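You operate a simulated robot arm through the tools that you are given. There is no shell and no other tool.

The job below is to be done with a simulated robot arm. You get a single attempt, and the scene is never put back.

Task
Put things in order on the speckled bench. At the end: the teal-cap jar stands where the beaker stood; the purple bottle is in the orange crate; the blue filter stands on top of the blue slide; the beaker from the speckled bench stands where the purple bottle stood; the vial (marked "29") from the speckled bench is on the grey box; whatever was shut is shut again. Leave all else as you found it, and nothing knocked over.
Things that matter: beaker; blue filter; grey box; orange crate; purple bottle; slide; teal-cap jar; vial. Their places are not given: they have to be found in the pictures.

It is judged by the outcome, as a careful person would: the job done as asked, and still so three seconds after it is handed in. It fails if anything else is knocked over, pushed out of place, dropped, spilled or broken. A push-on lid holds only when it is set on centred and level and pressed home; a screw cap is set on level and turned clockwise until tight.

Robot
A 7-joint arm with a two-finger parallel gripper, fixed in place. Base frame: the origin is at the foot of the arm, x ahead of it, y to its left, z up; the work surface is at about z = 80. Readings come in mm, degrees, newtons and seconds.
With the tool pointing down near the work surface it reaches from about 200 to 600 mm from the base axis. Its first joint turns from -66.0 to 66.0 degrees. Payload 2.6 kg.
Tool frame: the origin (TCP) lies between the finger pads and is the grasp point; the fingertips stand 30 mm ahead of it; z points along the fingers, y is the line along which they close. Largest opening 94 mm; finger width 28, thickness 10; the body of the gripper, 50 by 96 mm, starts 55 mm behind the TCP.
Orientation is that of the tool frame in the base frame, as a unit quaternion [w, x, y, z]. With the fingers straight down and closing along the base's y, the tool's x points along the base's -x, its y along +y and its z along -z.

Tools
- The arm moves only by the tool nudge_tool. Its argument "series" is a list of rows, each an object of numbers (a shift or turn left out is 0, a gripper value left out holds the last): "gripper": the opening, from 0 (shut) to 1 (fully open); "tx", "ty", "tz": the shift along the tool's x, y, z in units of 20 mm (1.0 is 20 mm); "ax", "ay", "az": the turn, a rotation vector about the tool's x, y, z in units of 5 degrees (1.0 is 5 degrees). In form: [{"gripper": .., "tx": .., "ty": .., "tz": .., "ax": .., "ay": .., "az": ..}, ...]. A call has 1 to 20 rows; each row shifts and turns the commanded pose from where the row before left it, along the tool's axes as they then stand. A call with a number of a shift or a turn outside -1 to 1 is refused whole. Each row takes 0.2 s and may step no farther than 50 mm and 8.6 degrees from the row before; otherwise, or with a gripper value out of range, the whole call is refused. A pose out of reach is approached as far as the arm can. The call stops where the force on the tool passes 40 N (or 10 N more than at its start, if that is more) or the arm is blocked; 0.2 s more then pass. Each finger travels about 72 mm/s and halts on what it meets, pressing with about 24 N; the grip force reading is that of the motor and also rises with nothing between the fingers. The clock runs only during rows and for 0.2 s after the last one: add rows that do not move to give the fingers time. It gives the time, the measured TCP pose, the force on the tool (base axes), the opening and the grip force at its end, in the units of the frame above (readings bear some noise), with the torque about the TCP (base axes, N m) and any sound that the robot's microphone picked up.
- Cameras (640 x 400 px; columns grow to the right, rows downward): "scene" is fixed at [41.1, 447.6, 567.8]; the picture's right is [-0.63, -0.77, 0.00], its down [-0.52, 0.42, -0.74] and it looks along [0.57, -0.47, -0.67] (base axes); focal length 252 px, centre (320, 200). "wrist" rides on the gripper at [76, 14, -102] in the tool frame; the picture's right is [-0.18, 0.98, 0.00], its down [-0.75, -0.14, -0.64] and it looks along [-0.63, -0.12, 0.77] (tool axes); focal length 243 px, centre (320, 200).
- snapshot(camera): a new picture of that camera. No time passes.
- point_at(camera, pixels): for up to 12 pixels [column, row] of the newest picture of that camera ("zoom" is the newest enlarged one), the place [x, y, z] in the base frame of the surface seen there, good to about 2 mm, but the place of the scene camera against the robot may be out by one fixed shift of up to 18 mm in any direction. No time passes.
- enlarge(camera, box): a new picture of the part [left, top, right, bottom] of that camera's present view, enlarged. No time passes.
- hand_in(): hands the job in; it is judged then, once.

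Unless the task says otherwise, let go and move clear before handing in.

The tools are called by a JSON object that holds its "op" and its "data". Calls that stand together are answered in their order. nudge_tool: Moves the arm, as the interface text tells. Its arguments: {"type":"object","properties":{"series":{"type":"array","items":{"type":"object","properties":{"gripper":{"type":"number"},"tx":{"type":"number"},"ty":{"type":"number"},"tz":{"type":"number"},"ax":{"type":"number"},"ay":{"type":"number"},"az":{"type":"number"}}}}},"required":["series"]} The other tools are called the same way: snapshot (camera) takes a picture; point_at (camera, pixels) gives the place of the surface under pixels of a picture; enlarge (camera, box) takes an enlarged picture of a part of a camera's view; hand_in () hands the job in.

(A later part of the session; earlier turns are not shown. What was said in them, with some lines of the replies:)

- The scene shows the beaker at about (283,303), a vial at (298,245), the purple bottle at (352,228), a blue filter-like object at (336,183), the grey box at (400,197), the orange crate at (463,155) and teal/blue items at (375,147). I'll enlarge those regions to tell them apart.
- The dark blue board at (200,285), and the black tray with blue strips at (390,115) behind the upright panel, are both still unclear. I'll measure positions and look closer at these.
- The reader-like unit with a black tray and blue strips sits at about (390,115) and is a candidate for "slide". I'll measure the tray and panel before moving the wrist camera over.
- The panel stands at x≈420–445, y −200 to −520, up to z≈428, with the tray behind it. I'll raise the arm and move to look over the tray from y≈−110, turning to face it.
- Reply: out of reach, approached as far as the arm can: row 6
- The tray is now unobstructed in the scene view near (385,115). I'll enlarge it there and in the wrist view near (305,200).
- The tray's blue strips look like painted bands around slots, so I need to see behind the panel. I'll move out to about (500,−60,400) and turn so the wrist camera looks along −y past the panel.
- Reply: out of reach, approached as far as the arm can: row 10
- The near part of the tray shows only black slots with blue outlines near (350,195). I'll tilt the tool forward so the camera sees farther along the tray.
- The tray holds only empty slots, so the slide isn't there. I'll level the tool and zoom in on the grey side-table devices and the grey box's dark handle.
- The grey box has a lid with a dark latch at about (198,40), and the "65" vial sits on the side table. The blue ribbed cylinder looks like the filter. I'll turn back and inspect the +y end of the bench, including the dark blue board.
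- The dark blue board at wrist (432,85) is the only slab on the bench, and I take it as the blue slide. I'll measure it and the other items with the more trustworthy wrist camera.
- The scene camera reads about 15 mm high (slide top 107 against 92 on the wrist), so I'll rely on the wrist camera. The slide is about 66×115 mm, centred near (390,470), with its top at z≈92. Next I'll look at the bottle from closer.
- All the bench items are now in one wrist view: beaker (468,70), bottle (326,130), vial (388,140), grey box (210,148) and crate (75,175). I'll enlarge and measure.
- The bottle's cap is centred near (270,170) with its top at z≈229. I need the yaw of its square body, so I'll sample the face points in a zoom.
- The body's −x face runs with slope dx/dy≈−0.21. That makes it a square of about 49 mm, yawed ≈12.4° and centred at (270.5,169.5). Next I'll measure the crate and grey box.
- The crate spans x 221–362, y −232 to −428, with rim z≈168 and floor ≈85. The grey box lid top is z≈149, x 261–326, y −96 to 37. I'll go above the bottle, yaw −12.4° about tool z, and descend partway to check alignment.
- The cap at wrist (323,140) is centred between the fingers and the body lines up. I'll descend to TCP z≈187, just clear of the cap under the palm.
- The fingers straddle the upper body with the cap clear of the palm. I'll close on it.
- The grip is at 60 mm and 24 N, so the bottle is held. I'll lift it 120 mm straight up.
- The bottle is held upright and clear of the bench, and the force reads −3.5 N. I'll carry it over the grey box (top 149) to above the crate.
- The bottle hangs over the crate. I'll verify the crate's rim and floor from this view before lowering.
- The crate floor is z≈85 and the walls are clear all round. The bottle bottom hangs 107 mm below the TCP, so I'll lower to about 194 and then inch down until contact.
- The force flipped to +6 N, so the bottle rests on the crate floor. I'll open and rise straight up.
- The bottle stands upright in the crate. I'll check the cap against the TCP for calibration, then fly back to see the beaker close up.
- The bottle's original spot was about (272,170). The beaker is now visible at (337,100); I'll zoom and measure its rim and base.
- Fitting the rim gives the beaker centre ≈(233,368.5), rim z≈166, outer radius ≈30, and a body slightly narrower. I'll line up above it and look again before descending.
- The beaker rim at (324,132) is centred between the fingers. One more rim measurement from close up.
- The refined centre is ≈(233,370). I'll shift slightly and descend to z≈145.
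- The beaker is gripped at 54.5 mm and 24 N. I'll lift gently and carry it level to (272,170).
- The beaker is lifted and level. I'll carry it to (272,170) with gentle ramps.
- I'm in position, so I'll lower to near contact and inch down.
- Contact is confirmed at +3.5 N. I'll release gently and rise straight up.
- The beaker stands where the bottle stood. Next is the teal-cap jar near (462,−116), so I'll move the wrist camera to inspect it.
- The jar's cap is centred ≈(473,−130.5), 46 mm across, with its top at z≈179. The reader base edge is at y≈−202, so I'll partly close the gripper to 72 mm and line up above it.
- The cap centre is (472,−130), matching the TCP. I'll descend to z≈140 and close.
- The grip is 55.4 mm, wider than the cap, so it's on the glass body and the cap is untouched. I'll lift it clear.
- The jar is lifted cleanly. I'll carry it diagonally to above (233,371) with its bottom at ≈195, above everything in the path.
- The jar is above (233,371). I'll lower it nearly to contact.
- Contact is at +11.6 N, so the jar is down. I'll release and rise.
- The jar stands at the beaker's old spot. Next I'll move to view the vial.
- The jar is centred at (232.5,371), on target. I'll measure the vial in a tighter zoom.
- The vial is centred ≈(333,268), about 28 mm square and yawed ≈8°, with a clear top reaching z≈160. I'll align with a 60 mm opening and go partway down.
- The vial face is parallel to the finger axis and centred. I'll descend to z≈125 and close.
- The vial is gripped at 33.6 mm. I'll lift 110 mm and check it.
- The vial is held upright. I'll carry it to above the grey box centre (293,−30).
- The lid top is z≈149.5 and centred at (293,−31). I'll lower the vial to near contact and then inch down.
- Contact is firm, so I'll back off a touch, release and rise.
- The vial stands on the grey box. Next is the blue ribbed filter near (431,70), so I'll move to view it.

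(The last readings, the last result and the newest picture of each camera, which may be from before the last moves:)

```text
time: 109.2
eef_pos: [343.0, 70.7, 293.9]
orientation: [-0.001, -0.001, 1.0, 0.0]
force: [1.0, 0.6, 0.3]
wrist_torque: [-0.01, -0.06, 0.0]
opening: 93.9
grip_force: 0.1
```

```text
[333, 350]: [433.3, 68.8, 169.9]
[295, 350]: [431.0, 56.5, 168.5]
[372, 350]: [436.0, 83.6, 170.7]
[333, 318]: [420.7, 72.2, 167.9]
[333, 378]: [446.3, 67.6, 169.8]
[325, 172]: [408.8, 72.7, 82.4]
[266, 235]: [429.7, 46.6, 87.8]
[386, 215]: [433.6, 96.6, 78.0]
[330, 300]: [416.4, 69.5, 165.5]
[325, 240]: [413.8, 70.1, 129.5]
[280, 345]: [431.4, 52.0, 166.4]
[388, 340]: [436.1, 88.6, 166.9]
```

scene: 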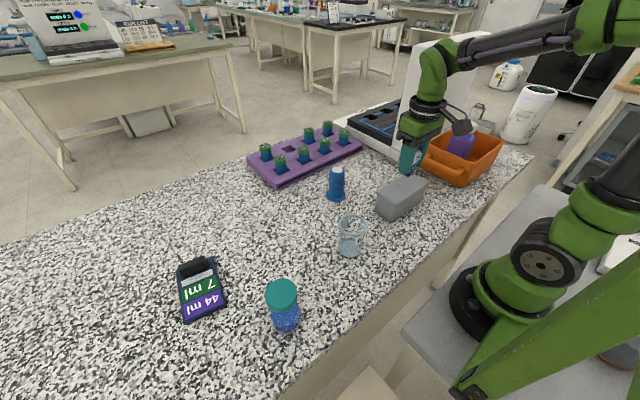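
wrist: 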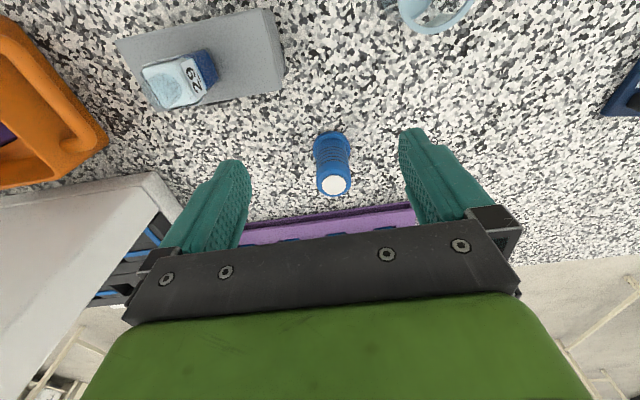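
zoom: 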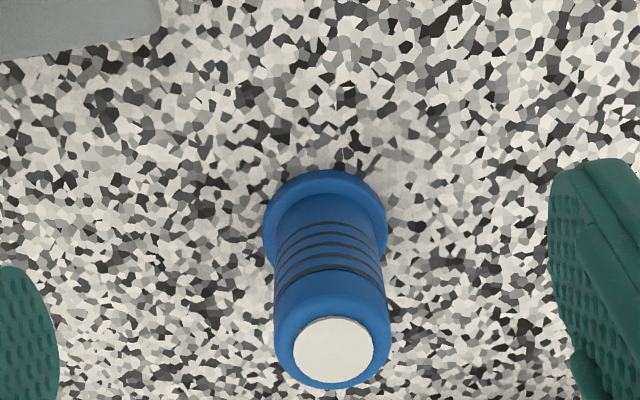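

The filter is centred ≈(433.5,70), body Ø≈37, flange Ø≈49, top z≈170. Before grasping it I'll take a close look at the slide and test reach there with an empty gripper.

{"op": "nudge_tool", "data": {"series": [{"ty": 1, "tx": 0.17}, {"ty": 1, "tx": 0.17}, {"ty": 1, "tx": 0.17}, {"ty": 1, "tx": 0.17}, {"ty": 1, "tx": 0.17}, {"ty": 1, "tx": 0.17}, {"ty": 1, "tx": 0.17}, {"ty": 1, "tx": 0.17}, {"ty": 1, "tx": 0.17}, {"ty": 1, "tx": 0.17}, {"ty": 1, "tx": 0.17}, {"ty": 1, "tx": 0.17}, {"ty": 1, "tx": 0.17}, {"ty": 1, "tx": 0.17}, {"ty": 1, "tx": 0.17}, {"ty": 1, "tx": 0.17}, {"ty": 1, "tx": 0.17}, {"ty": 1, "tx": 0.17}, {"ty": 1, "tx": 0.17}, {}]}}

{"op": "snapshot", "data": {"camera": "wrist"}}

{"op": "enlarge", "data": {"camera": "wrist", "box": [260, 60, 400, 210]}}

```text
time: 113.4
eef_pos: [278.7, 452.3, 294.3]
orientation: [0.001, 0.0, 1.0, 0.0]
force: [-0.7, 0.7, 0.8]
wrist_torque: [0.03, -0.02, 0.02]
opening: 94.3
grip_force: 0.0
```

```text
taken
```

wrist: 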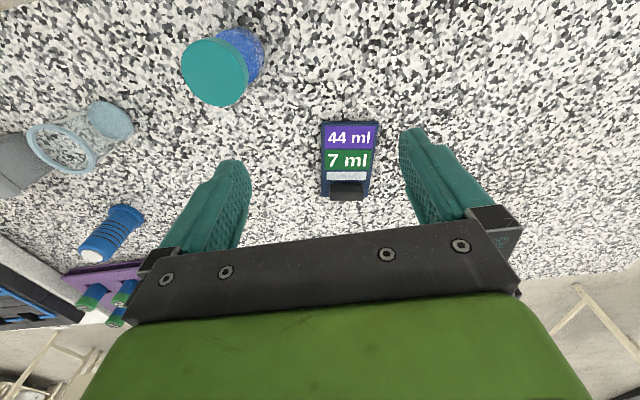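

```text
2.67 times, centred on (330, 135) of wrist
```

zoom: 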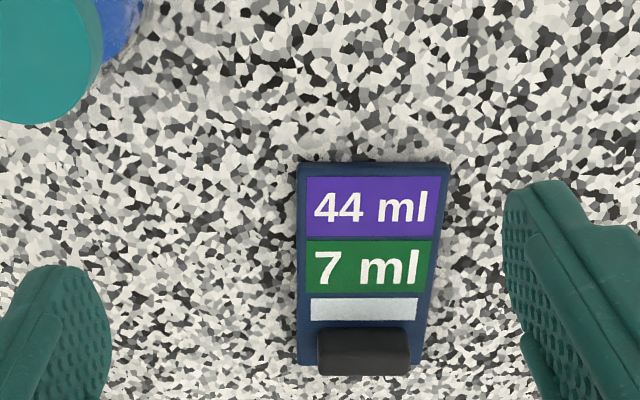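

{"op": "enlarge", "data": {"camera": "wrist", "box": [310, 110, 390, 210]}}

{"op": "point_at", "data": {"camera": "zoom", "pixels": [[188, 58], [420, 60], [300, 50], [300, 100], [300, 180], [300, 260], [200, 340], [365, 340], [300, 280], [197, 200], [400, 200], [300, 330]]}}

```text
4.00 times, centred on (350, 160) of wrist
```

zoom: 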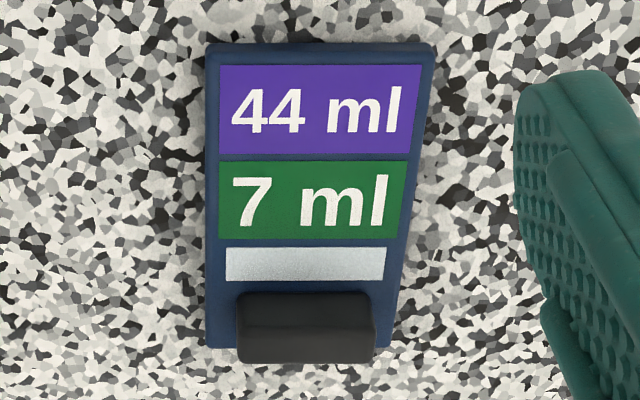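

```text
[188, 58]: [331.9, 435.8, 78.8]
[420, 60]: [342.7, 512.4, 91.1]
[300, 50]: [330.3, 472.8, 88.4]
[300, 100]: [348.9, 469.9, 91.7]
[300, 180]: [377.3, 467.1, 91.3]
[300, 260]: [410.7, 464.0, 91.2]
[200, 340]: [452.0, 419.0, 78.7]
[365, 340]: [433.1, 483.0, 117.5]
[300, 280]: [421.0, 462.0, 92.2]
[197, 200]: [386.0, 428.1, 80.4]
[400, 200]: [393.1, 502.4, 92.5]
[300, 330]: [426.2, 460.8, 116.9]
```

{"op": "point_at", "data": {"camera": "zoom", "pixels": [[222, 70], [419, 70], [222, 150], [416, 158], [222, 238], [397, 238], [212, 50], [428, 52], [210, 240], [405, 250], [213, 335], [240, 285]]}}

```text
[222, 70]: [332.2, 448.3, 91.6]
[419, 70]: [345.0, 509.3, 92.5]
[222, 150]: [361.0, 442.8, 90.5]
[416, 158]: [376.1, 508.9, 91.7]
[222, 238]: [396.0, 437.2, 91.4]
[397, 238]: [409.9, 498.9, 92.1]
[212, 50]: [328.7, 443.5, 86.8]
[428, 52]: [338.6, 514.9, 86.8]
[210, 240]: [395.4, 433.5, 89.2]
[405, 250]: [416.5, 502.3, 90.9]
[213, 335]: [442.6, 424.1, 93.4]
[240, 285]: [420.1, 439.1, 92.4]
```

The slide's labelled flat is well measured: near-left corner ≈(328,444), width ≈71, tilted −10.8°, top z≈92, with the knob starting at x≈420. The target filter centre is ≈(363,469). I'll test that reach empty.

{"op": "nudge_tool", "data": {"series": [{"tx": -1, "ty": 0.2}, {"tx": -1, "ty": 0.2}, {"tx": -1, "ty": 0.2}, {"tx": -1, "ty": 0.2}, {"tx": -0.2}, {"tz": 1}, {"tz": 1}, {"tz": 1}, {"tz": 1}, {"tz": 1}, {"tz": 1}, {"tz": 1}, {}]}}

{"op": "snapshot", "data": {"camera": "wrist"}}

{"op": "snapshot", "data": {"camera": "scene"}}

```text
time: 116.2
eef_pos: [321.5, 456.9, 147.5]
orientation: [0.0, 0.0, 1.0, 0.0]
force: [0.6, -0.1, 0.6]
wrist_torque: [0.02, 0.02, 0.03]
opening: 94.1
grip_force: 0.0
out of reach, approached as far as the arm can: row 2, 3, 4, 5
```

```text
taken
```

wrist: 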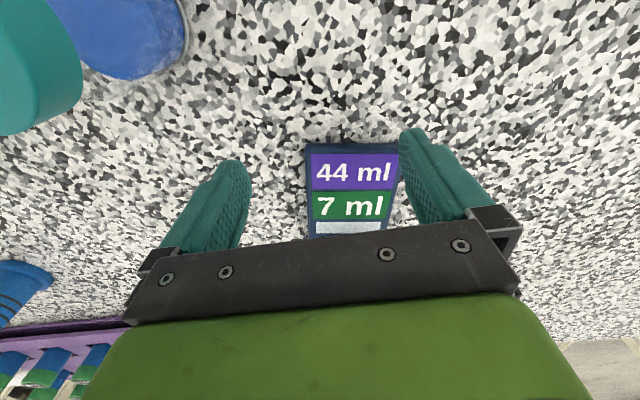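

```text
taken
```

scene: 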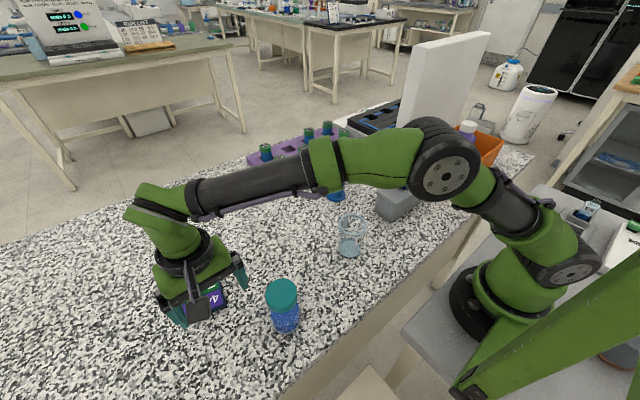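

At z≈294 the reach was short, but at z≈147 there should be more. I'll try moving out toward (363,469) at this height.

{"op": "nudge_tool", "data": {"series": [{"tx": -0.7, "ty": 0.2}, {"tx": -0.7, "ty": 0.2}, {"tx": -0.68, "ty": 0.2}, {}]}}

```text
time: 117.2
eef_pos: [362.9, 469.6, 149.0]
orientation: [0.0, 0.0, 1.0, 0.0]
force: [-0.3, 0.4, 0.3]
wrist_torque: [-0.02, -0.01, 0.01]
opening: 93.6
grip_force: 0.2
```

The target is reachable at z≈149. I'll check how high I can be there for a safe approach.

{"op": "nudge_tool", "data": {"series": [{"tz": -0.5}, {"tz": -0.5}, {"tz": -0.5}, {"tz": -0.5}, {}]}}

```text
time: 118.4
eef_pos: [364.0, 469.2, 189.2]
orientation: [0.0, 0.0, 1.0, 0.0]
force: [0.3, 0.2, -0.3]
wrist_torque: [0.0, 0.03, -0.04]
opening: 94.3
grip_force: 0.0
```

z≈189 is also reachable there, giving clearance above the knob (117). Now I'll return to the filter along a clear line and rise before reaching it.

{"op": "nudge_tool", "data": {"series": [{"ty": -1, "tx": -0.17}, {"ty": -1, "tx": -0.17}, {"ty": -1, "tx": -0.17}, {"ty": -1, "tx": -0.17}, {"ty": -1, "tx": -0.17}, {"ty": -1, "tx": -0.17}, {"ty": -1, "tx": -0.17}, {"ty": -1, "tx": -0.17}, {"ty": -1, "tx": -0.17}, {"ty": -1, "tx": -0.17}, {"ty": -1, "tx": -0.17}, {"ty": -1, "tx": -0.17}, {"ty": -1, "tx": -0.17}, {"ty": -1, "tx": -0.17}, {"tz": -1}, {"tz": -1}, {"tz": -1}, {}]}}

{"op": "nudge_tool", "data": {"series": [{"ty": -1, "tx": -0.17}, {"ty": -1, "tx": -0.17}, {"ty": -1, "tx": -0.17}, {"ty": -1, "tx": -0.17}, {"ty": -1, "tx": -0.17}, {"ty": -0.96, "tx": -0.24}, {}]}}

{"op": "snapshot", "data": {"camera": "wrist"}}

{"op": "enlarge", "data": {"camera": "wrist", "box": [270, 60, 380, 180]}}

```text
time: 122.2
eef_pos: [409.8, 189.3, 250.8]
orientation: [0.001, 0.001, 1.0, 0.0]
force: [0.1, -0.2, -0.8]
wrist_torque: [-0.02, -0.01, -0.02]
opening: 93.9
grip_force: 0.1
```

```text
time: 123.8
eef_pos: [431.5, 70.2, 249.8]
orientation: [0.0, 0.0, 1.0, 0.0]
force: [0.3, 0.7, 0.5]
wrist_torque: [0.01, 0.01, 0.0]
opening: 93.9
grip_force: 0.2
```

```text
taken
```

wrist: 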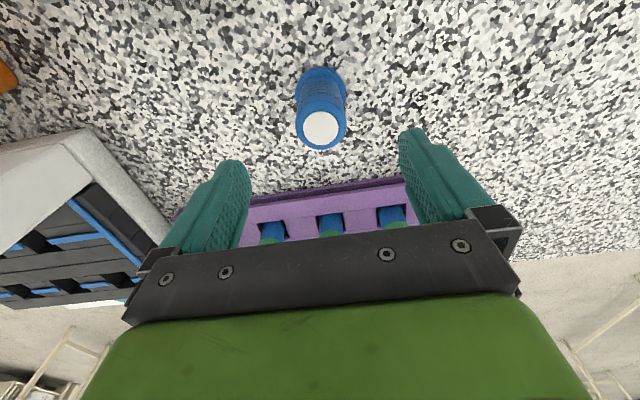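

```text
3.33 times, centred on (325, 120) of wrist
```

zoom: 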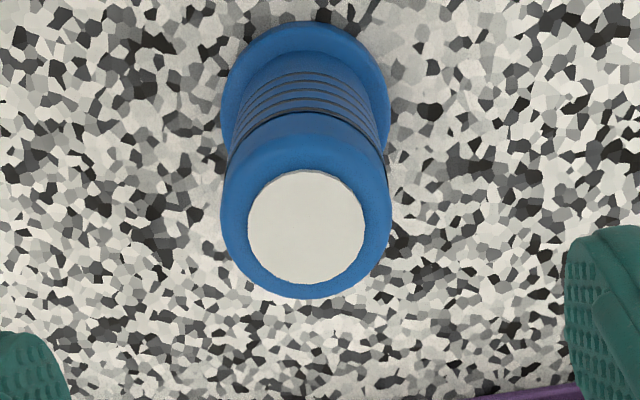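

{"op": "point_at", "data": {"camera": "zoom", "pixels": [[306, 228], [250, 228], [362, 228], [306, 174], [306, 282], [225, 225], [389, 215], [306, 130], [308, 30]]}}

```text
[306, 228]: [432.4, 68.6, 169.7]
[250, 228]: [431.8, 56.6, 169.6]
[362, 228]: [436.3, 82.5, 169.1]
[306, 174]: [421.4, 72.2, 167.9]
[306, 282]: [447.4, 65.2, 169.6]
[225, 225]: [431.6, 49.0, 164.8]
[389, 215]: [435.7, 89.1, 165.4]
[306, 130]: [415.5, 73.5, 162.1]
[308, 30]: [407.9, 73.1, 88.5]
```

The filter centre is (434,69.5). I'll nudge 2 mm, descend to z≈135 (above the flange), and close.

{"op": "nudge_tool", "data": {"series": [{"tx": -0.1, "gripper": 0.75}, {"tz": 0.8}, {"tz": 0.8}, {"tz": 0.8}, {"tz": 0.8}, {"tz": 0.8}, {"tz": 0.8}, {"tz": 0.8}, {"tz": 0.15}, {}]}}

{"op": "nudge_tool", "data": {"series": [{"gripper": 0.6}, {"gripper": 0.5}, {"gripper": 0.4}, {"gripper": 0.3}, {"gripper": 0.2}, {}, {}]}}

```text
time: 126.0
eef_pos: [434.4, 70.5, 134.5]
orientation: [0.001, 0.001, 1.0, 0.0]
force: [-1.1, -0.1, -1.0]
wrist_torque: [-0.03, -0.03, 0.01]
opening: 70.5
grip_force: 0.0
```

```text
time: 127.6
eef_pos: [434.6, 71.4, 136.0]
orientation: [0.0, 0.0, 1.0, 0.0]
force: [-0.1, 0.3, -0.1]
wrist_torque: [-0.04, 0.01, 0.0]
opening: 41.3
grip_force: 23.2
```

It is gripped at 41.3 mm. I'll lift 54 mm and check that the whole piece came up.

{"op": "nudge_tool", "data": {"series": [{"tz": -0.2}, {"tz": -0.5}, {"tz": -0.7}, {"tz": -0.7}, {"tz": -0.4}, {"tz": -0.2}, {}]}}

{"op": "snapshot", "data": {"wrist": "wrist", "camera": "wrist"}}

{"op": "enlarge", "data": {"camera": "scene", "box": [280, 100, 420, 240]}}

```text
time: 129.2
eef_pos: [433.6, 70.2, 188.6]
orientation: [0.001, 0.0, 1.0, 0.0]
force: [-0.2, 0.3, -0.6]
wrist_torque: [-0.02, 0.02, 0.01]
opening: 41.0
grip_force: 23.9
```

```text
taken
```

wrist: 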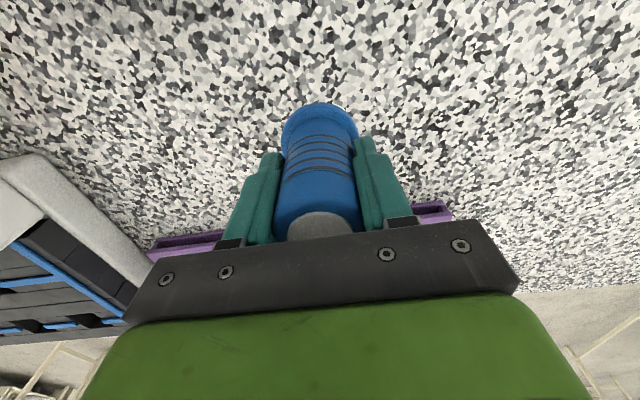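

```text
2.86 times, centred on (350, 170) of scene
```

zoom: 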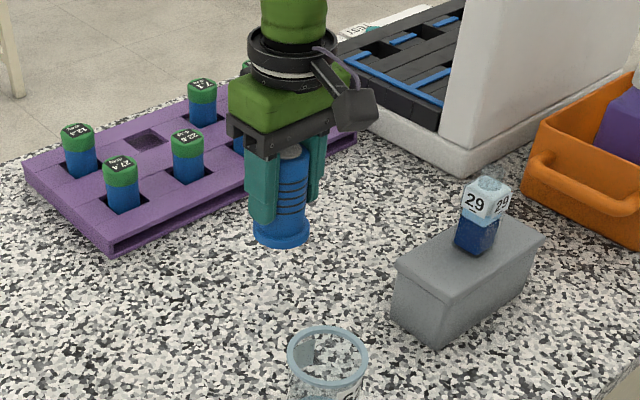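

The whole filter is in hand. I'll carry it along the clear line to above the slide at (363,469).

{"op": "nudge_tool", "data": {"series": [{"ty": 0.4, "tx": 0.07}, {"ty": 0.7, "tx": 0.123}, {"ty": 0.9, "tx": 0.158}, {"ty": 0.9, "tx": 0.158}, {"ty": 0.9, "tx": 0.158}, {"ty": 0.9, "tx": 0.158}, {"ty": 0.9, "tx": 0.158}, {"ty": 0.9, "tx": 0.158}, {"ty": 0.9, "tx": 0.158}, {"ty": 0.9, "tx": 0.158}, {"ty": 0.9, "tx": 0.158}, {"ty": 0.9, "tx": 0.158}, {"ty": 0.9, "tx": 0.158}, {"ty": 0.9, "tx": 0.158}, {"ty": 0.9, "tx": 0.158}, {"ty": 0.9, "tx": 0.158}, {"ty": 0.9, "tx": 0.158}, {"ty": 0.9, "tx": 0.158}, {"ty": 0.9, "tx": 0.158}, {"ty": 0.9, "tx": 0.158}]}}

{"op": "nudge_tool", "data": {"series": [{"ty": 0.9, "tx": 0.158}, {"ty": 0.8, "tx": 0.14}, {"ty": 0.6, "tx": 0.105}, {"ty": 0.35, "tx": 0.06}, {}]}}

{"op": "snapshot", "data": {"camera": "wrist"}}

{"op": "enlarge", "data": {"camera": "scene", "box": [130, 200, 310, 340]}}

```text
time: 133.4
eef_pos: [372.5, 417.1, 189.3]
orientation: [0.001, 0.001, 1.0, 0.0]
force: [0.6, -0.4, -1.0]
wrist_torque: [0.01, 0.01, 0.0]
opening: 41.2
grip_force: 24.1
```

```text
time: 134.6
eef_pos: [363.3, 470.1, 187.8]
orientation: [0.0, -0.001, 1.0, 0.0]
force: [-0.3, 0.8, -1.1]
wrist_torque: [-0.03, -0.01, 0.0]
opening: 41.2
grip_force: 23.5
```

```text
taken
```

wrist: 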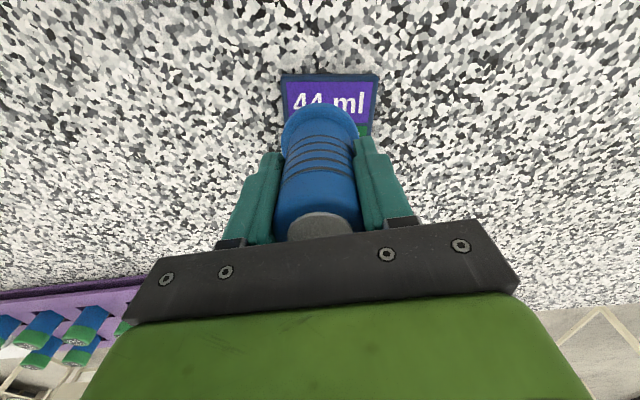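

```text
2.86 times, centred on (220, 270) of scene
```

zoom: 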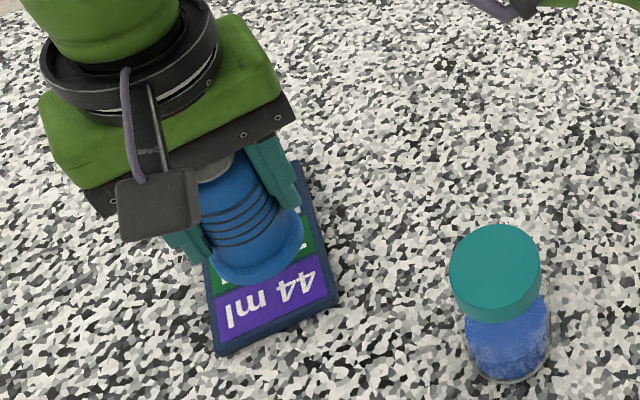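

The filter hovers over the slide. I'll recheck the slide's edges from this close view.

{"op": "point_at", "data": {"camera": "wrist", "pixels": [[283, 76], [377, 74], [284, 83], [375, 84], [300, 90], [350, 90], [372, 130], [365, 125], [282, 110]]}}

```text
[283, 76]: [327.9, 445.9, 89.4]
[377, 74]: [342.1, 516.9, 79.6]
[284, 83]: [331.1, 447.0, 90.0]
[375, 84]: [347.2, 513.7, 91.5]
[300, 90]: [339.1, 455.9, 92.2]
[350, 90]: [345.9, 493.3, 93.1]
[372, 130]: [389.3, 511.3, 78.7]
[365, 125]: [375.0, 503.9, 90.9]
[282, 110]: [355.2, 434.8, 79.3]
```

The filter centre sits about 30 mm from the near edge and 32 mm from the left edge, so the flange (radius 24.5) is fully on the slide. I'll lower it.

{"op": "nudge_tool", "data": {"series": [{"tz": 0.3}, {"tz": 0.6}, {"tz": 0.5}, {"tz": 0.3}, {"tz": 0.15}, {"tz": 0.05}, {}]}}

{"op": "nudge_tool", "data": {"series": [{"tz": 0.05}, {"tz": 0.03}, {}]}}

```text
time: 136.2
eef_pos: [365.1, 469.0, 150.2]
orientation: [0.0, 0.0, 1.0, 0.0]
force: [0.5, -0.5, -1.3]
wrist_torque: [-0.01, -0.01, -0.01]
opening: 41.2
grip_force: 24.5
```

```text
time: 137.0
eef_pos: [364.1, 469.3, 149.4]
orientation: [0.0, 0.0, 1.0, -0.001]
force: [0.1, 0.2, -1.6]
wrist_torque: [0.0, 0.01, 0.0]
opening: 41.3
grip_force: 24.2
```

{"op": "nudge_tool", "data": {"series": [{"tz": 0.04}, {"tz": 0.03}, {}]}}

```text
time: 137.8
eef_pos: [363.6, 469.0, 147.7]
orientation: [0.0, 0.0, 1.0, 0.0]
force: [-0.2, 0.1, 0.3]
wrist_torque: [-0.08, 0.03, -0.02]
opening: 41.3
grip_force: 24.0
```

{"op": "nudge_tool", "data": {"series": [{"tz": 0.03}, {}]}}

```text
time: 138.4
eef_pos: [364.8, 471.2, 148.2]
orientation: [0.0, 0.0, 1.0, 0.001]
force: [-1.3, -0.4, 3.2]
wrist_torque: [-0.16, 0.11, -0.01]
opening: 41.3
grip_force: 24.2
```

Contact is at +3 N. I'll open gently, rise to z≈187 only, since reach limits higher up could drag the tool sideways, then slide out along −x with the fingers straddling the filter, then rise.

{"op": "nudge_tool", "data": {"series": [{"gripper": 0.5}, {"gripper": 0.6}, {"gripper": 0.75}, {"gripper": 0.85}, {}, {}]}}

{"op": "snapshot", "data": {"camera": "wrist"}}

```text
time: 139.8
eef_pos: [365.1, 470.0, 147.6]
orientation: [0.0, 0.0, 1.0, 0.0]
force: [0.5, -0.2, -1.2]
wrist_torque: [-0.01, 0.02, 0.01]
opening: 79.8
grip_force: 0.0
```

```text
taken
```

wrist: 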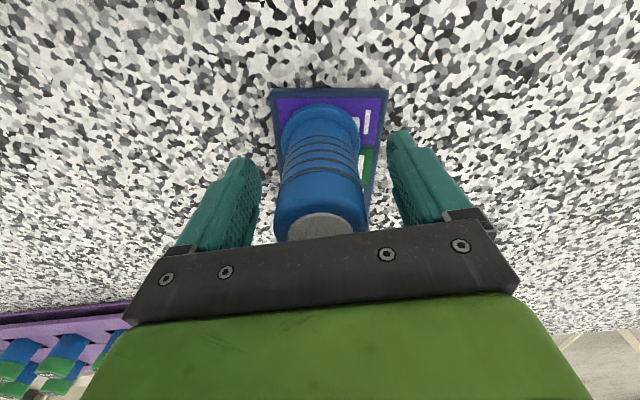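

{"op": "nudge_tool", "data": {"series": [{"tz": -0.5}, {"tz": -0.7}, {"tz": -0.7}, {"tx": 0.6}, {"tx": 0.8}, {"tx": 0.9}, {"tx": 0.9}, {"tx": 0.8}, {"tz": -1}, {"tz": -1}, {"tz": -1}, {"tz": -1}, {"tz": -1}, {}]}}

{"op": "snapshot", "data": {"camera": "wrist"}}

{"op": "snapshot", "data": {"camera": "scene"}}

```text
time: 142.8
eef_pos: [282.4, 471.1, 284.1]
orientation: [0.0, -0.001, 1.0, 0.0]
force: [0.0, 0.1, -0.3]
wrist_torque: [-0.01, 0.0, 0.03]
opening: 80.0
grip_force: 0.0
```

```text
taken
```

wrist: 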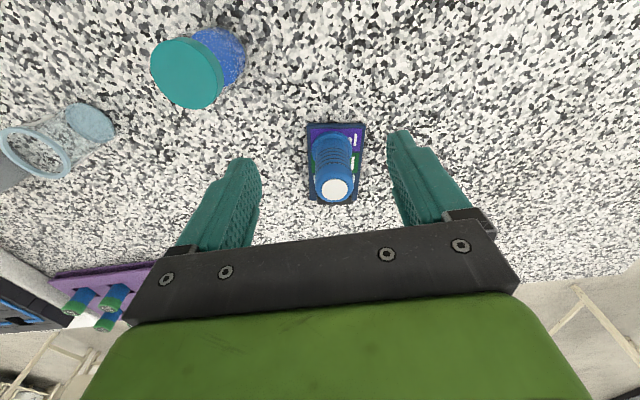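

```text
taken
```

scene: 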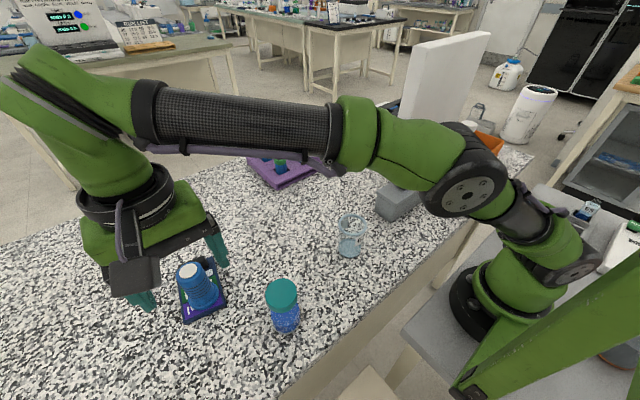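

The filter stands on the slide. I'll retreat to roughly the start pose and check the whole scene.

{"op": "nudge_tool", "data": {"series": [{"tz": -1}, {"tz": -1}, {"tz": -1}, {"tz": -1}, {"ty": -1, "gripper": 1}, {"ty": -1}, {"ty": -1}, {"ty": -1}, {"ty": -1}, {"ty": -1}, {"ty": -1}, {"ty": -1}, {"ty": -1}, {"ty": -1}, {"ty": -1}, {"ty": -1}, {"ty": -1}, {}]}}

{"op": "snapshot", "data": {"camera": "scene"}}

{"op": "snapshot", "data": {"camera": "wrist"}}

{"op": "enlarge", "data": {"camera": "scene", "box": [160, 200, 400, 340]}}

{"op": "enlarge", "data": {"camera": "scene", "box": [320, 100, 540, 230]}}

```text
time: 146.6
eef_pos: [276.5, 223.9, 325.8]
orientation: [0.0, 0.0, 1.0, 0.001]
force: [-0.5, 0.3, 0.4]
wrist_torque: [0.0, 0.01, 0.0]
opening: 94.0
grip_force: 0.0
out of reach, approached as far as the arm can: row 2, 3, 4, 5
```

```text
taken
```

scene: 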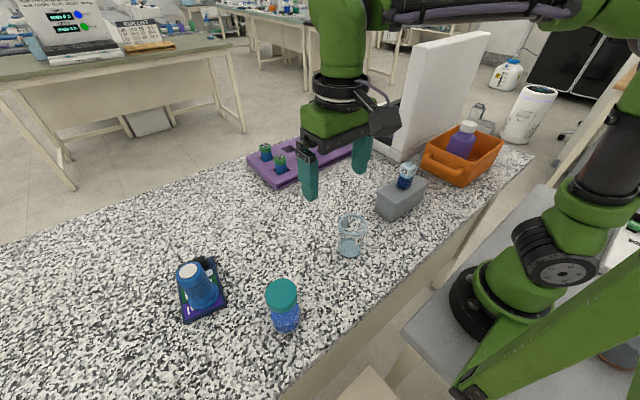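

```text
taken
```

wrist: 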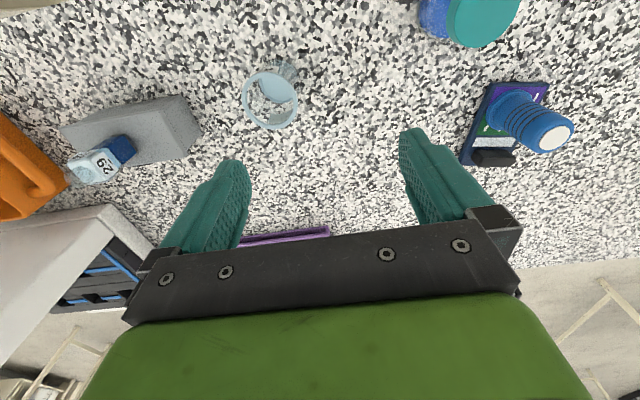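

```text
2.67 times, centred on (280, 270) of scene
```

zoom: 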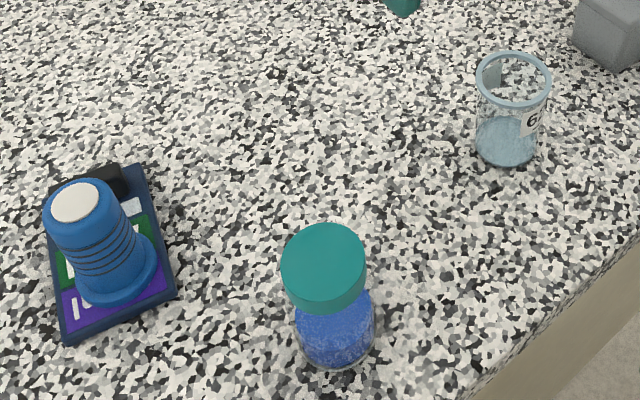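

```text
2.91 times, centred on (430, 165) of scene
```

zoom: 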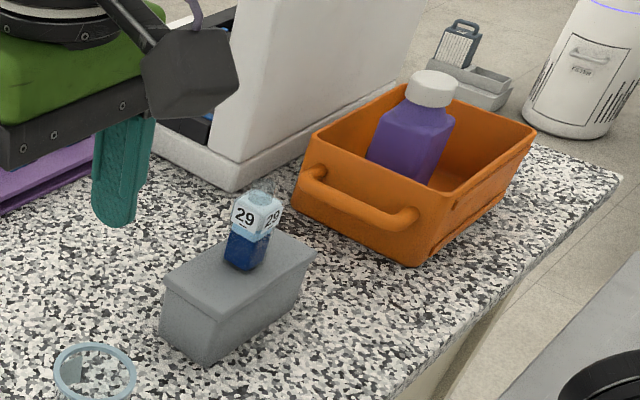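

Everything checks out in the final pictures:
- **Jar:** (282,303), on the beaker's old spot.
- **Bottle:** upright in the crate at (462,140).
- **Filter:** standing on the slide at (196,285).
- **Beaker:** (350,235), on the bottle's old spot.
- **Vial:** "29" on the grey box at (406,175).

The bottle, jar and box are still shut, and the arm is clear, so I'm handing in.

{"op": "hand_in", "data": {}}

```text
The job is handed in.
```

The job is handed in, and the last pictures showed everything standing with nothing knocked over or spilled. I don't have the judge's result.

- **Purple bottle:** stands upright in the orange crate with its cap on.
- **Beaker:** stands where the purple bottle stood, within about 2 mm.
- **Teal-cap jar:** stands where the beaker stood, within about 2 mm, with its cap on.
- **Vial "29":** stands in the middle of the grey box's lid.
- **Blue filter:** stands on the blue slide with its whole base on the flat part.

**Filter and slide:** neither was labelled. I took the ribbed blue cylinder with the white top as the filter, and the dark blue board marked "44 ml / 7 ml" as the slide. They were the only things on the bench that fit.

I never opened the bottle, the jar or the grey box, so whatever was shut stayed shut. The arm let go and moved clear before I handed in.
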